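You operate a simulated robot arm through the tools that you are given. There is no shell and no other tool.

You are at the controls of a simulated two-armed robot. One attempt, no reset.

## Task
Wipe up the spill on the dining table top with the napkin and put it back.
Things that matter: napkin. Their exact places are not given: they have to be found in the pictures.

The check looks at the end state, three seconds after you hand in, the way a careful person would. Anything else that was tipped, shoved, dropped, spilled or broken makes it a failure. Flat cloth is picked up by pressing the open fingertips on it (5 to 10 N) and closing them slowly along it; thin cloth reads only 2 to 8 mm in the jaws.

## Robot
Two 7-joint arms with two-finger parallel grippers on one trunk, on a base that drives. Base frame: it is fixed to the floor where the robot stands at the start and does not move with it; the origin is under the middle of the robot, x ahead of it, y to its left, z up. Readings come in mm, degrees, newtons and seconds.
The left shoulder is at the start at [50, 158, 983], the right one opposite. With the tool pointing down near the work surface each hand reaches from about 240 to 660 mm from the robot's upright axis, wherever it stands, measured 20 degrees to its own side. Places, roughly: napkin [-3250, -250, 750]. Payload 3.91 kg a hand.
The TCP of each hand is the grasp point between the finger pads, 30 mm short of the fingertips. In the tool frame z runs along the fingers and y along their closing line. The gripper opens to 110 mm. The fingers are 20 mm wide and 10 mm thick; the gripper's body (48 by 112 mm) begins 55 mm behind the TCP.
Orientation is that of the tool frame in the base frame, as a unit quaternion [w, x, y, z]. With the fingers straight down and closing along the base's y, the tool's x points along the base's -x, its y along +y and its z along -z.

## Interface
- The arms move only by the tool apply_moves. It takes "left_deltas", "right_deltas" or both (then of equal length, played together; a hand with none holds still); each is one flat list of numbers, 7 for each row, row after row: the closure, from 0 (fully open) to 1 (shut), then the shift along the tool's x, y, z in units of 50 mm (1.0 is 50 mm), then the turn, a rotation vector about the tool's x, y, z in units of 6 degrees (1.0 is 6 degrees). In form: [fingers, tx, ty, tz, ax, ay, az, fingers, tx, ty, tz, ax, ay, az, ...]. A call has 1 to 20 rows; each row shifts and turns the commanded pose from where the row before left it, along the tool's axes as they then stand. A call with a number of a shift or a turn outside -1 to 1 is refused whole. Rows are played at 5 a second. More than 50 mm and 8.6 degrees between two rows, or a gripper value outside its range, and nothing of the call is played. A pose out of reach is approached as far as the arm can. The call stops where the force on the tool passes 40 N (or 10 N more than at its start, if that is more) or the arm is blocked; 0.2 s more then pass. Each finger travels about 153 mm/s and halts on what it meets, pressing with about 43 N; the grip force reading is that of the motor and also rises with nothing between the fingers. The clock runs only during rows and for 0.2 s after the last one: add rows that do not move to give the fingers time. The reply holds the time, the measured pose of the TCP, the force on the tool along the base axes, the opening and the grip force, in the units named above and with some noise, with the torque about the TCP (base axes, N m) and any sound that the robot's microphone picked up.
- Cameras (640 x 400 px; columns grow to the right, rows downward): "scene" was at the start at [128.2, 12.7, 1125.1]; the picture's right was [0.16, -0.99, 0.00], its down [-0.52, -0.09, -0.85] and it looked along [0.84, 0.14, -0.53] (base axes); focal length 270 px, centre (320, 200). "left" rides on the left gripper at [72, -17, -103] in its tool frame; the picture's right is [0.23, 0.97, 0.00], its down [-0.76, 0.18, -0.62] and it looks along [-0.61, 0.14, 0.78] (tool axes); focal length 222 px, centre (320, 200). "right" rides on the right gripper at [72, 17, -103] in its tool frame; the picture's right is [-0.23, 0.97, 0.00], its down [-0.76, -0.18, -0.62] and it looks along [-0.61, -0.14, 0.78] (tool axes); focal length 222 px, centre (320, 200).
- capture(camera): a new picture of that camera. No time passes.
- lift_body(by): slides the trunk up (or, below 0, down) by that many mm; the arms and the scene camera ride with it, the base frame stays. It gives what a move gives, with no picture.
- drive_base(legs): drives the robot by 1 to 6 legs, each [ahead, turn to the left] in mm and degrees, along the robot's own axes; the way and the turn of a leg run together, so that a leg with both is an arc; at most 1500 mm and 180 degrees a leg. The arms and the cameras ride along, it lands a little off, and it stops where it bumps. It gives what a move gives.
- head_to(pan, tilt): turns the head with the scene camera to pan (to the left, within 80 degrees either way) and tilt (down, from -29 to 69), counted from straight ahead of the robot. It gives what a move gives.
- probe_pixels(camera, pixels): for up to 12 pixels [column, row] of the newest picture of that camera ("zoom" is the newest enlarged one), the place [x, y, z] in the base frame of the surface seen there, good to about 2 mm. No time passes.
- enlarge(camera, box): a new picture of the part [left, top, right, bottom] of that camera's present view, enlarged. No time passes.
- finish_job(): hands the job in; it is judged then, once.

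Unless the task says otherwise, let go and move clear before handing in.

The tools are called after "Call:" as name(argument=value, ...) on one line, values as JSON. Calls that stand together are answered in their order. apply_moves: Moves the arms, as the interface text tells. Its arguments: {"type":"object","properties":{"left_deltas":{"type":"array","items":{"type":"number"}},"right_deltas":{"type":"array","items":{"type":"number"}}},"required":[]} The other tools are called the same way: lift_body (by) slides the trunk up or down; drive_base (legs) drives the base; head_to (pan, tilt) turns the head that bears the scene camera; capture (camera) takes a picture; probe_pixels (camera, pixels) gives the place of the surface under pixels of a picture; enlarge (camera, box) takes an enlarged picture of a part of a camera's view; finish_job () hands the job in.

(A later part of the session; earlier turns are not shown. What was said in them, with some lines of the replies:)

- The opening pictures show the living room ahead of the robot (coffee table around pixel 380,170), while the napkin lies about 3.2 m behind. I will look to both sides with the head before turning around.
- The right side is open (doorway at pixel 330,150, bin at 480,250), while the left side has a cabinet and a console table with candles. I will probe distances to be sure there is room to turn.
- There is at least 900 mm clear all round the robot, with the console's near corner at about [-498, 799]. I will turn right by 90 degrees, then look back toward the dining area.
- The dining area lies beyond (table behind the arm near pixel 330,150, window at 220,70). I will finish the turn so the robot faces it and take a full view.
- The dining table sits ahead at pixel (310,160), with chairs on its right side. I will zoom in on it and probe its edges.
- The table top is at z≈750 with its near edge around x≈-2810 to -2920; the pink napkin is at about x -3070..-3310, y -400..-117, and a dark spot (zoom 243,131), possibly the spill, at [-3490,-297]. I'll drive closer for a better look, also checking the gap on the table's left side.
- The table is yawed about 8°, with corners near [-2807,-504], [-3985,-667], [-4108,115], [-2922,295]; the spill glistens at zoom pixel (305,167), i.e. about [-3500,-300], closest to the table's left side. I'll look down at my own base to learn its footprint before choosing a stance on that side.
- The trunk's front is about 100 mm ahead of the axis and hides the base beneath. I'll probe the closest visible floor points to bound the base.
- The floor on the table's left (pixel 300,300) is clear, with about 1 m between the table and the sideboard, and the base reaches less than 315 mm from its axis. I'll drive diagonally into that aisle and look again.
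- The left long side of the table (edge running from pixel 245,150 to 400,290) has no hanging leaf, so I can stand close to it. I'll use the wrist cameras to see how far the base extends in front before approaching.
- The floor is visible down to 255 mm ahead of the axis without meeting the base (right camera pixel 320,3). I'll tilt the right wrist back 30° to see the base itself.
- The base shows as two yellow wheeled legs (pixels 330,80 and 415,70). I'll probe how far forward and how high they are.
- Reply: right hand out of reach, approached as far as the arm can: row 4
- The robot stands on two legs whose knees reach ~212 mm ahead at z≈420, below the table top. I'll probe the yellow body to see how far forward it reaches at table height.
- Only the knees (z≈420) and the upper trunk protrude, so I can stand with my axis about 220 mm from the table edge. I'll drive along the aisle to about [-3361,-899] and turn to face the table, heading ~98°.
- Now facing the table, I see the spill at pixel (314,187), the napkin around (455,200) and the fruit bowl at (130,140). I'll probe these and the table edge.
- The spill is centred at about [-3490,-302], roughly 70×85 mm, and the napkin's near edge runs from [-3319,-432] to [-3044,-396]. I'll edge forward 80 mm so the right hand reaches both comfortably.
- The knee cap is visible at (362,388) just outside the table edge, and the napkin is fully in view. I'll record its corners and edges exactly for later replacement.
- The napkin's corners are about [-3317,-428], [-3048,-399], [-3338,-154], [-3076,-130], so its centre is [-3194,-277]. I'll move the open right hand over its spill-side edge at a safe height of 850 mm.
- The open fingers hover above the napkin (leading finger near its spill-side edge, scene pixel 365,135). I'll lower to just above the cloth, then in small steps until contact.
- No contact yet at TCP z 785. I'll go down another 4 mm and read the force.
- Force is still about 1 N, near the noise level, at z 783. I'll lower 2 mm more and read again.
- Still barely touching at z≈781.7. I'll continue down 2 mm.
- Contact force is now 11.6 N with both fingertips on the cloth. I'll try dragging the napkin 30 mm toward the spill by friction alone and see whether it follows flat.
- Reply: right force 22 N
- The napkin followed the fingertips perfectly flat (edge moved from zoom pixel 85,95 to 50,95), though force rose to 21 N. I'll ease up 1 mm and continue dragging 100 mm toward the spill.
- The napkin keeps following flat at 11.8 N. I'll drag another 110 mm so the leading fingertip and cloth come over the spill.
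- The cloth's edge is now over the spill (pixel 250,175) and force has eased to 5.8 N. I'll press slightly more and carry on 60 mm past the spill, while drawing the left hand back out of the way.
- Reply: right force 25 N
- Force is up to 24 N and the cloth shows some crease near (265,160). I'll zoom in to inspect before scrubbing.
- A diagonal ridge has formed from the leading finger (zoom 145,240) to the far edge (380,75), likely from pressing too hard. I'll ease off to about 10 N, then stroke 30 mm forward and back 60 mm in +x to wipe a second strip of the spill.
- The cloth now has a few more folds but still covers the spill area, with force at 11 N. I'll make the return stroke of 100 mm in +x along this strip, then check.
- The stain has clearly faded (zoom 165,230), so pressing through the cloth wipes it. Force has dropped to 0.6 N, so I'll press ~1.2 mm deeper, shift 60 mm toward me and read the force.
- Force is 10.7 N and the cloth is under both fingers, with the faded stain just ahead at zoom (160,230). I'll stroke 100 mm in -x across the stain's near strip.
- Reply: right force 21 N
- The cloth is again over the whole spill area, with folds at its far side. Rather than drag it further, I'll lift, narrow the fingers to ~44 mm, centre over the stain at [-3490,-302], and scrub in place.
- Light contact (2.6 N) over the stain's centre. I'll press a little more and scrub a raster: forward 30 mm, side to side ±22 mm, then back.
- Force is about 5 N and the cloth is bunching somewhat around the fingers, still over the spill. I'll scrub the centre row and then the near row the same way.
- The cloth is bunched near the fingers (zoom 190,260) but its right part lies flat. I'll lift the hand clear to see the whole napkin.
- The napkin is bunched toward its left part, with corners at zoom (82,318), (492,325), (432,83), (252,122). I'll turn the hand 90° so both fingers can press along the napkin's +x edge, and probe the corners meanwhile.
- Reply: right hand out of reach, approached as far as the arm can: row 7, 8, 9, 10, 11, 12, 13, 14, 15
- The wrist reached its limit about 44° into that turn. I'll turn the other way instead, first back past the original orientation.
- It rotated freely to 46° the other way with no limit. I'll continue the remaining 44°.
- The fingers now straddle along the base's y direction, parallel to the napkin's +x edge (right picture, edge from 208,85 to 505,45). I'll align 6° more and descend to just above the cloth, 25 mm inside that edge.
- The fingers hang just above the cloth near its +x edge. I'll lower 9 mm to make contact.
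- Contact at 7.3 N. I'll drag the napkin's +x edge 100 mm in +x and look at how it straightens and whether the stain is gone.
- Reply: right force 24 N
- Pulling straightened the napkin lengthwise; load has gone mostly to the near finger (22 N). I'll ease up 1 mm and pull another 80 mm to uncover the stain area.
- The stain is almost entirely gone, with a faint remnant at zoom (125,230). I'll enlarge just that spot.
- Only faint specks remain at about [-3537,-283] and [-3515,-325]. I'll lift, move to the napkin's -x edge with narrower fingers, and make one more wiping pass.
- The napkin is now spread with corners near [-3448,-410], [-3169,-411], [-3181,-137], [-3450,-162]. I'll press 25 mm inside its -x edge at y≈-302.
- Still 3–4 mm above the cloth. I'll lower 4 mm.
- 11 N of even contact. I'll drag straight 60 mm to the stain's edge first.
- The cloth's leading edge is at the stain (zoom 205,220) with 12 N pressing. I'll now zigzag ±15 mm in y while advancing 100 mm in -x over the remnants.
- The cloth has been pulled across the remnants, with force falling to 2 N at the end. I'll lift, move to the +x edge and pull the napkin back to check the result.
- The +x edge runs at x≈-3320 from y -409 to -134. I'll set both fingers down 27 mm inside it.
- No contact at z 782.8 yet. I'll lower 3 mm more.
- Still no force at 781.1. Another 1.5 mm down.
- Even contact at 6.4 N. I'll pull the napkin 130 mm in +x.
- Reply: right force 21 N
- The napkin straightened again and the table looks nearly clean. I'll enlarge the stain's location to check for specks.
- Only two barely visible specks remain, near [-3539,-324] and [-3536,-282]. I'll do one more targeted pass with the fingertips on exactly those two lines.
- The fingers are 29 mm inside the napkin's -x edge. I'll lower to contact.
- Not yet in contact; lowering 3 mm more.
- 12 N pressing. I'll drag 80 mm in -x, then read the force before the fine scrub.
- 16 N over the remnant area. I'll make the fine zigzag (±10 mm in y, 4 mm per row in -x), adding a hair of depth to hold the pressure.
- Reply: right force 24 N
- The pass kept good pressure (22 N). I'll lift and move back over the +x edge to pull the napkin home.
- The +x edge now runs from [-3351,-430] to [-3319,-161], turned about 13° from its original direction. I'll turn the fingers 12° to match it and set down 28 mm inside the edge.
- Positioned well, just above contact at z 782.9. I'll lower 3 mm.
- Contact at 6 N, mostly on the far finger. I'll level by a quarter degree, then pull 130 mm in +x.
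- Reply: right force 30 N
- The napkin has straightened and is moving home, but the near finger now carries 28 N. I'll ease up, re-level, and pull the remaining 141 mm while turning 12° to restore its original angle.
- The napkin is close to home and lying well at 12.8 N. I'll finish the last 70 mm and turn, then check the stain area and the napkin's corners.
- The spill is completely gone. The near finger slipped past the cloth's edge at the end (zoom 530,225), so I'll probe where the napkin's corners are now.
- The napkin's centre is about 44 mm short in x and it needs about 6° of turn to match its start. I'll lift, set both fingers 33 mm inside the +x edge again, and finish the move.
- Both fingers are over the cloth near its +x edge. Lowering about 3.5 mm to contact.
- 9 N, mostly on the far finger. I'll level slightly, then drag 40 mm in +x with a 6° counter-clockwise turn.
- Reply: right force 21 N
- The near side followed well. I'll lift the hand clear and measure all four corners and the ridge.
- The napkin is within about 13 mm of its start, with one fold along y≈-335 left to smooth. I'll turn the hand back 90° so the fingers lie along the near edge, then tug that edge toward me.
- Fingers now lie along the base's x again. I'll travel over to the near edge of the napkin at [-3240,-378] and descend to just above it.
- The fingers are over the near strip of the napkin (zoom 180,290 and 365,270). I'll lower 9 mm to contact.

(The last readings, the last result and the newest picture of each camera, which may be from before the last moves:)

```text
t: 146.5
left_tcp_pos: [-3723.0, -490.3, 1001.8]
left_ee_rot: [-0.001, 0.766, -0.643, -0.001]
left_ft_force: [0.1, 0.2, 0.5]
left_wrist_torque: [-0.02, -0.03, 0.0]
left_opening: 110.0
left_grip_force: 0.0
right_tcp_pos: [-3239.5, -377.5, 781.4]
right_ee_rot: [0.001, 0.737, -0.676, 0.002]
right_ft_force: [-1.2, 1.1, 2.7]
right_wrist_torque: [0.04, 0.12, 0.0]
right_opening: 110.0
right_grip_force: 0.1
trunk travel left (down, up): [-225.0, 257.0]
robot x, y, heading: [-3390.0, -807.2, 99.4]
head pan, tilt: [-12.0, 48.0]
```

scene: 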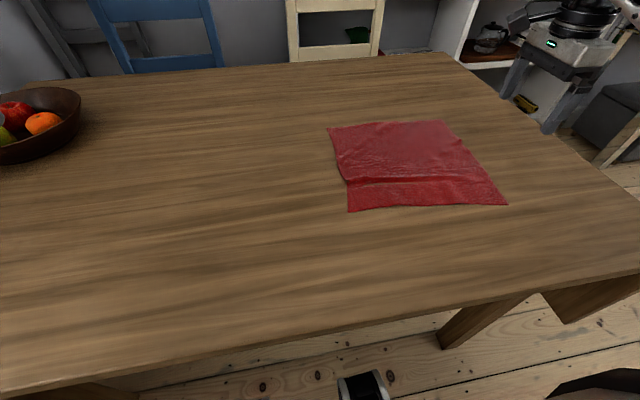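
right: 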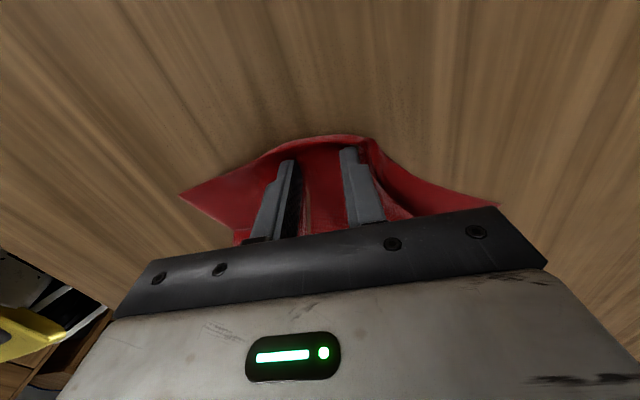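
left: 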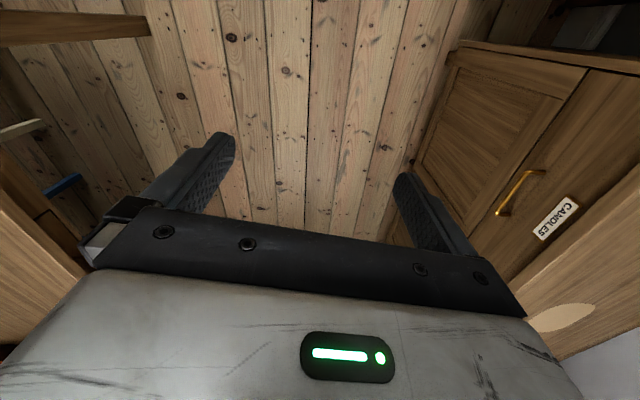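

Light contact (2.7 N). I'll press 0.8 mm more and tug this edge about 16 mm toward me and 16 mm in +x, turning ~5°.

Call:
apply_moves(right_deltas=[0, 0, 0, 0.016, 0, 0, 0, 0, 0.07, -0.058, 0, 0, 0, -0.16, 0, 0.07, -0.058, 0, 0, 0, -0.16, 0, 0.07, -0.058, 0, 0, 0, -0.16, 0, 0.07, -0.058, 0, 0, 0, -0.16, 0, 0.07, -0.058, 0, 0, 0, -0.16])

Call:
capture(camera="scene")

Call:
enlarge(camera="scene", box=[300, 90, 540, 240])

Call:
probe_pixels(camera="zoom", pixels=[[130, 325], [556, 305], [75, 105], [158, 340]])

```text
t: 147.9
left_tcp_pos: [-3724.8, -491.7, 1001.6]
left_ee_rot: [-0.002, 0.765, -0.644, 0.0]
left_ft_force: [0.4, 0.1, -0.2]
left_wrist_torque: [-0.01, -0.05, 0.0]
left_opening: 110.1
left_grip_force: 0.0
right_tcp_pos: [-3224.4, -393.6, 780.5]
right_ee_rot: [0.0, 0.765, -0.644, 0.001]
right_ft_force: [-5.0, 3.9, 22.3]
right_wrist_torque: [-0.01, 0.06, -0.08]
right_opening: 109.6
right_grip_force: 0.1
trunk travel left (down, up): [-225.0, 257.0]
robot x, y, heading: [-3390.6, -809.2, 99.6]
head pan, tilt: [-12.0, 48.0]
```

```text
taken
```

scene: 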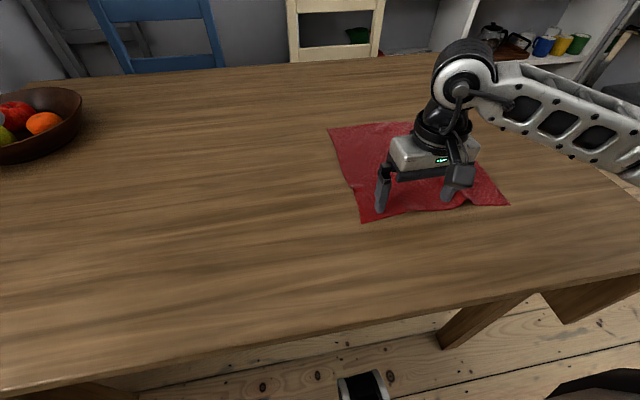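

```text
2.67 times, centred on (420, 165) of scene
```

zoom: 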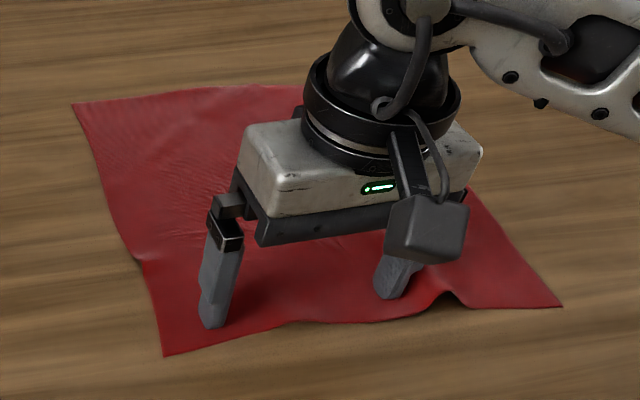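

```text
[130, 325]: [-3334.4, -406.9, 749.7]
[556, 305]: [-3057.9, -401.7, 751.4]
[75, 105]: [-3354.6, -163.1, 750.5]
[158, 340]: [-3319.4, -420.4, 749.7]
```

The near-left corner is now at zoom (163,354), matching its original spot (158,353), and the ridge is gone. I'll lift the hand clear to inspect everything.

Call:
apply_moves(right_deltas=[0, 0, 0, -0.5, 0, 0, 0, 0, 0, 0, -0.9, 0, 0, 0, 0, 0, -0.6, -0.6, 0, 0, 0, 0, 0, -0.9, 0, 0, 0, 0, 0, 0, -0.9, 0, 0, 0, 0, 0, 0, -0.9, 0, 0, 0, 0])

Call:
capture(camera="scene")

Call:
enlarge(camera="scene", box=[300, 90, 540, 240])

Call:
probe_pixels(camera="zoom", pixels=[[164, 352], [560, 306], [376, 83], [76, 106], [440, 295], [200, 170], [300, 200], [400, 200], [415, 140], [300, 318]])

```text
t: 149.3
left_tcp_pos: [-3723.8, -490.1, 1000.9]
left_ee_rot: [-0.001, 0.766, -0.643, 0.0]
left_ft_force: [0.2, 0.6, -0.2]
left_wrist_torque: [-0.01, -0.01, 0.01]
left_opening: 109.9
left_grip_force: 0.1
right_tcp_pos: [-3063.5, -365.5, 879.9]
right_ee_rot: [0.002, 0.766, -0.643, 0.001]
right_ft_force: [-0.6, -0.1, -1.3]
right_wrist_torque: [-0.02, -0.02, 0.0]
right_opening: 110.3
right_grip_force: 0.0
trunk travel left (down, up): [-225.0, 257.0]
robot x, y, heading: [-3389.5, -811.2, 99.7]
head pan, tilt: [-12.0, 48.0]
```

```text
taken
```

scene: 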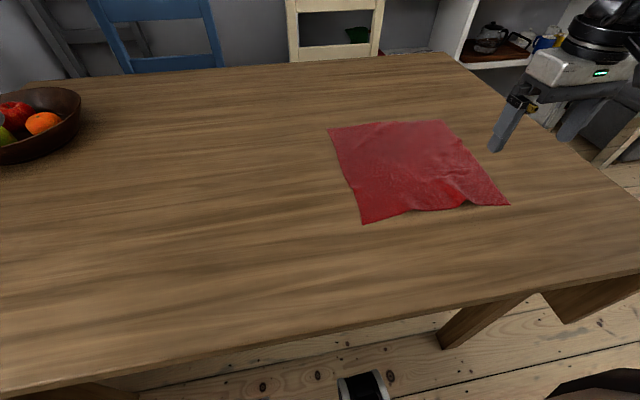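

```text
2.67 times, centred on (420, 165) of scene
```

zoom: 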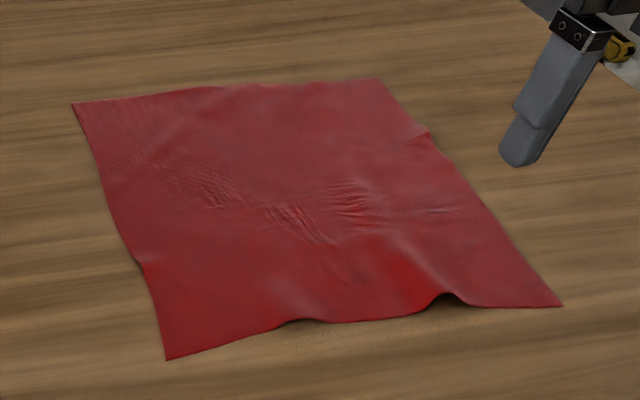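

```text
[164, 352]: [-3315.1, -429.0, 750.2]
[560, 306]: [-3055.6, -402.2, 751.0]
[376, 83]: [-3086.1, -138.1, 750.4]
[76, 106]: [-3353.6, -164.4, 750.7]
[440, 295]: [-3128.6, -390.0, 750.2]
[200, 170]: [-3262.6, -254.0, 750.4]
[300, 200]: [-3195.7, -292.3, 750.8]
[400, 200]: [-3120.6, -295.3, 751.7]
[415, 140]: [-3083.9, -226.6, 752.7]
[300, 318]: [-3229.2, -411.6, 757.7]
```

The napkin lies flat with corners within ~10–18 mm of where they started, e.g. [-3315,-429] versus [-3317,-426]. I'll check the wiped area and the rest of the table once more while raising the hand clear.

Call:
apply_moves(right_deltas=[0, 0.4, 0, -0.7, 0, 0, 0, 0, 0.6, 0, -0.7, 0, 0, 0, 0, 0.6, 0, 0, 0, 0, 0])

Call:
enlarge(camera="scene", box=[180, 110, 340, 210])

Call:
head_to(pan=10, tilt=45)

Call:
capture(camera="scene")

```text
t: 150.3
left_tcp_pos: [-3722.6, -490.0, 1001.4]
left_ee_rot: [0.0, 0.765, -0.644, 0.0]
left_ft_force: [0.5, -1.0, 0.3]
left_wrist_torque: [0.02, -0.01, 0.0]
left_opening: 109.7
left_grip_force: 0.0
right_tcp_pos: [-3049.4, -456.8, 891.3]
right_ee_rot: [0.076, 0.76, -0.64, 0.088]
right_ft_force: [0.3, -0.3, 0.4]
right_wrist_torque: [0.03, 0.02, 0.01]
right_opening: 109.9
right_grip_force: 0.0
trunk travel left (down, up): [-225.0, 257.0]
robot x, y, heading: [-3390.9, -809.7, 99.9]
head pan, tilt: [-12.0, 48.0]
stopped in row 3 (right hand): the arm was blocked; the commanded pose is now the measured one
```

```text
4.00 times, centred on (260, 160) of scene
```

zoom: 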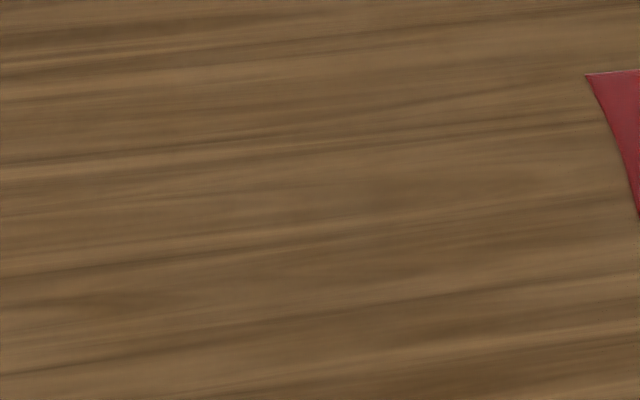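

```text
t: 151.2
left_tcp_pos: [-3723.0, -490.2, 1000.7]
left_ee_rot: [0.001, 0.765, -0.644, -0.002]
left_ft_force: [-0.4, 0.8, -0.3]
left_wrist_torque: [0.01, 0.03, -0.04]
left_opening: 110.4
left_grip_force: 0.1
right_tcp_pos: [-3050.4, -456.9, 891.7]
right_ee_rot: [0.076, 0.76, -0.639, 0.088]
right_ft_force: [0.0, -0.1, 0.7]
right_wrist_torque: [0.03, -0.01, 0.01]
right_opening: 110.1
right_grip_force: 0.1
trunk travel left (down, up): [-225.0, 257.0]
robot x, y, heading: [-3391.4, -812.6, 99.7]
head pan, tilt: [10.0, 45.0]
```

```text
taken
```

scene: 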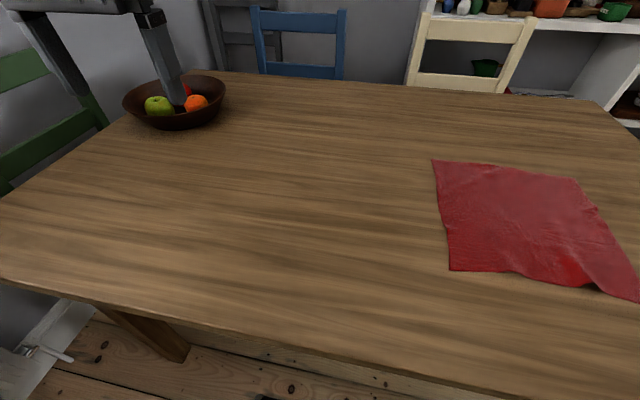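

The table is clean and the fruit bowl and chairs are undisturbed. The right arm reported a block while retracting, so I'll look to the right side to see why.

Call:
head_to(pan=-55, tilt=35)

Call:
capture(camera="scene")

Call:
capture(camera="right")

```text
t: 152.6
left_tcp_pos: [-3722.6, -489.3, 1001.0]
left_ee_rot: [-0.001, 0.766, -0.643, -0.001]
left_ft_force: [-0.6, -0.9, 0.0]
left_wrist_torque: [-0.04, 0.01, 0.01]
left_opening: 110.0
left_grip_force: 0.1
right_tcp_pos: [-3049.0, -456.4, 892.2]
right_ee_rot: [0.076, 0.76, -0.639, 0.088]
right_ft_force: [0.1, -1.0, 0.6]
right_wrist_torque: [-0.01, -0.01, 0.03]
right_opening: 110.1
right_grip_force: 0.1
trunk travel left (down, up): [-225.0, 257.0]
robot x, y, heading: [-3389.9, -813.8, 99.6]
head pan, tilt: [-55.0, 35.0]
```

```text
taken
```

scene: 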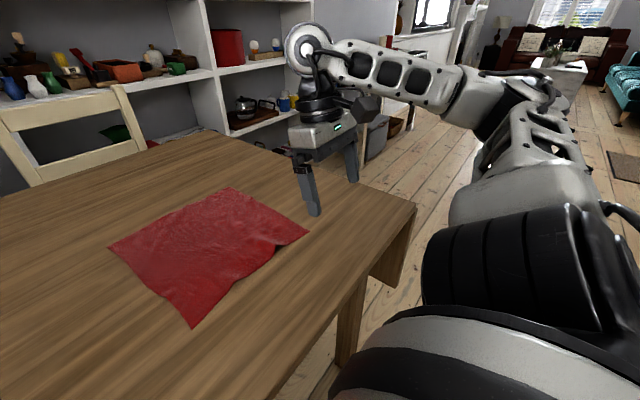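

```text
taken
```

right: 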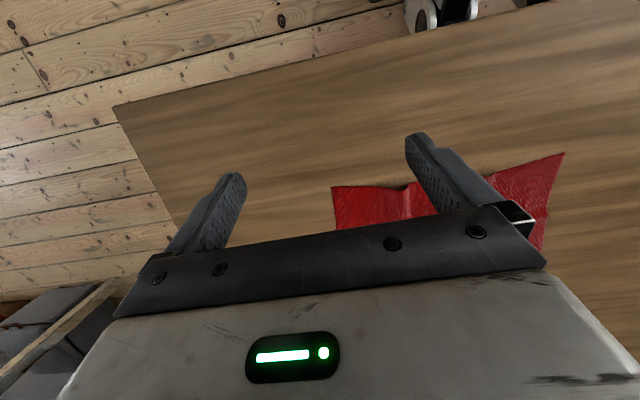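

Nothing in the room touches the arm — it merely reached its own folding limit, and the hand hangs about 110 mm above the table clear of the napkin. I'll raise the trunk 80 mm for extra clearance and verify the napkin one last time.

Call:
lift_body(by=80)

Call:
head_to(pan=-12, tilt=48)

Call:
capture(camera="scene")

```text
t: 153.7
left_tcp_pos: [-3723.3, -489.7, 1080.9]
left_ee_rot: [0.0, 0.765, -0.644, 0.0]
left_ft_force: [0.3, 0.1, 0.3]
left_wrist_torque: [0.04, -0.01, -0.05]
left_opening: 110.2
left_grip_force: 0.0
right_tcp_pos: [-3048.7, -457.5, 971.3]
right_ee_rot: [0.076, 0.76, -0.639, 0.087]
right_ft_force: [-0.6, -0.6, -0.2]
right_wrist_torque: [-0.01, 0.01, -0.02]
right_opening: 110.0
right_grip_force: 0.0
trunk travel left (down, up): [-305.0, 177.0]
robot x, y, heading: [-3389.0, -810.1, 100.0]
head pan, tilt: [-55.0, 35.0]
```

```text
t: 154.8
left_tcp_pos: [-3722.9, -488.8, 1081.8]
left_ee_rot: [-0.001, 0.766, -0.643, -0.001]
left_ft_force: [-0.2, 0.7, 0.1]
left_wrist_torque: [0.02, -0.02, 0.02]
left_opening: 110.1
left_grip_force: 0.1
right_tcp_pos: [-3049.8, -456.9, 971.3]
right_ee_rot: [0.076, 0.76, -0.639, 0.087]
right_ft_force: [0.4, -0.3, -0.5]
right_wrist_torque: [0.02, -0.01, -0.03]
right_opening: 109.8
right_grip_force: 0.1
trunk travel left (down, up): [-305.0, 177.0]
robot x, y, heading: [-3390.2, -808.4, 99.7]
head pan, tilt: [-12.0, 48.0]
```

```text
taken
```

scene: 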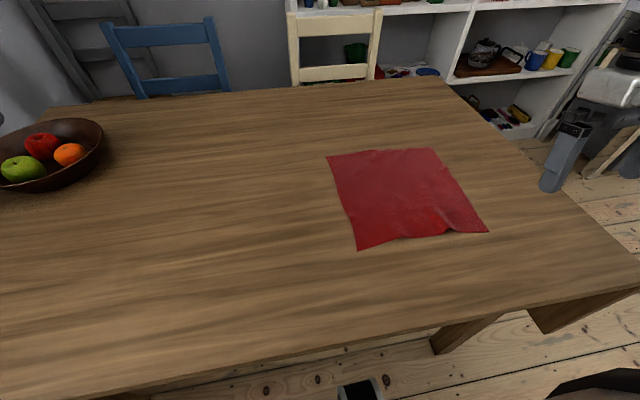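

The final picture shows a clean table top, the napkin lying flat in its original place (pixels 330–485, 150–250), the bowl and chairs undisturbed, and both hands well clear. I'm handing the job in.

Call:
finish_job()

```text
The job is handed in.
```

The spill on the dining table is wiped up and the napkin is back in its place. An enlarged view of the spill area showed no trace left.

- **Wiping:** I pressed the right hand's fingertips on the napkin and dragged it flat across the spill. It took three passes, because faint specks were still visible after the first two.
- **Napkin:** It lies flat within about 10 mm of where it started. Its corners are off by 3 to 19 mm, and a few slight creases remain, mostly along the edge nearest the robot.
- **Surroundings:** The fruit bowl, chairs and table look undisturbed. The right arm reported a block while I pulled it back at the end. The force readings stayed near zero and the picture showed nothing touching the arm, so I took it for the arm's own joint limit.

Both hands were open and well above the table when I handed in. The result of the check has not come back.
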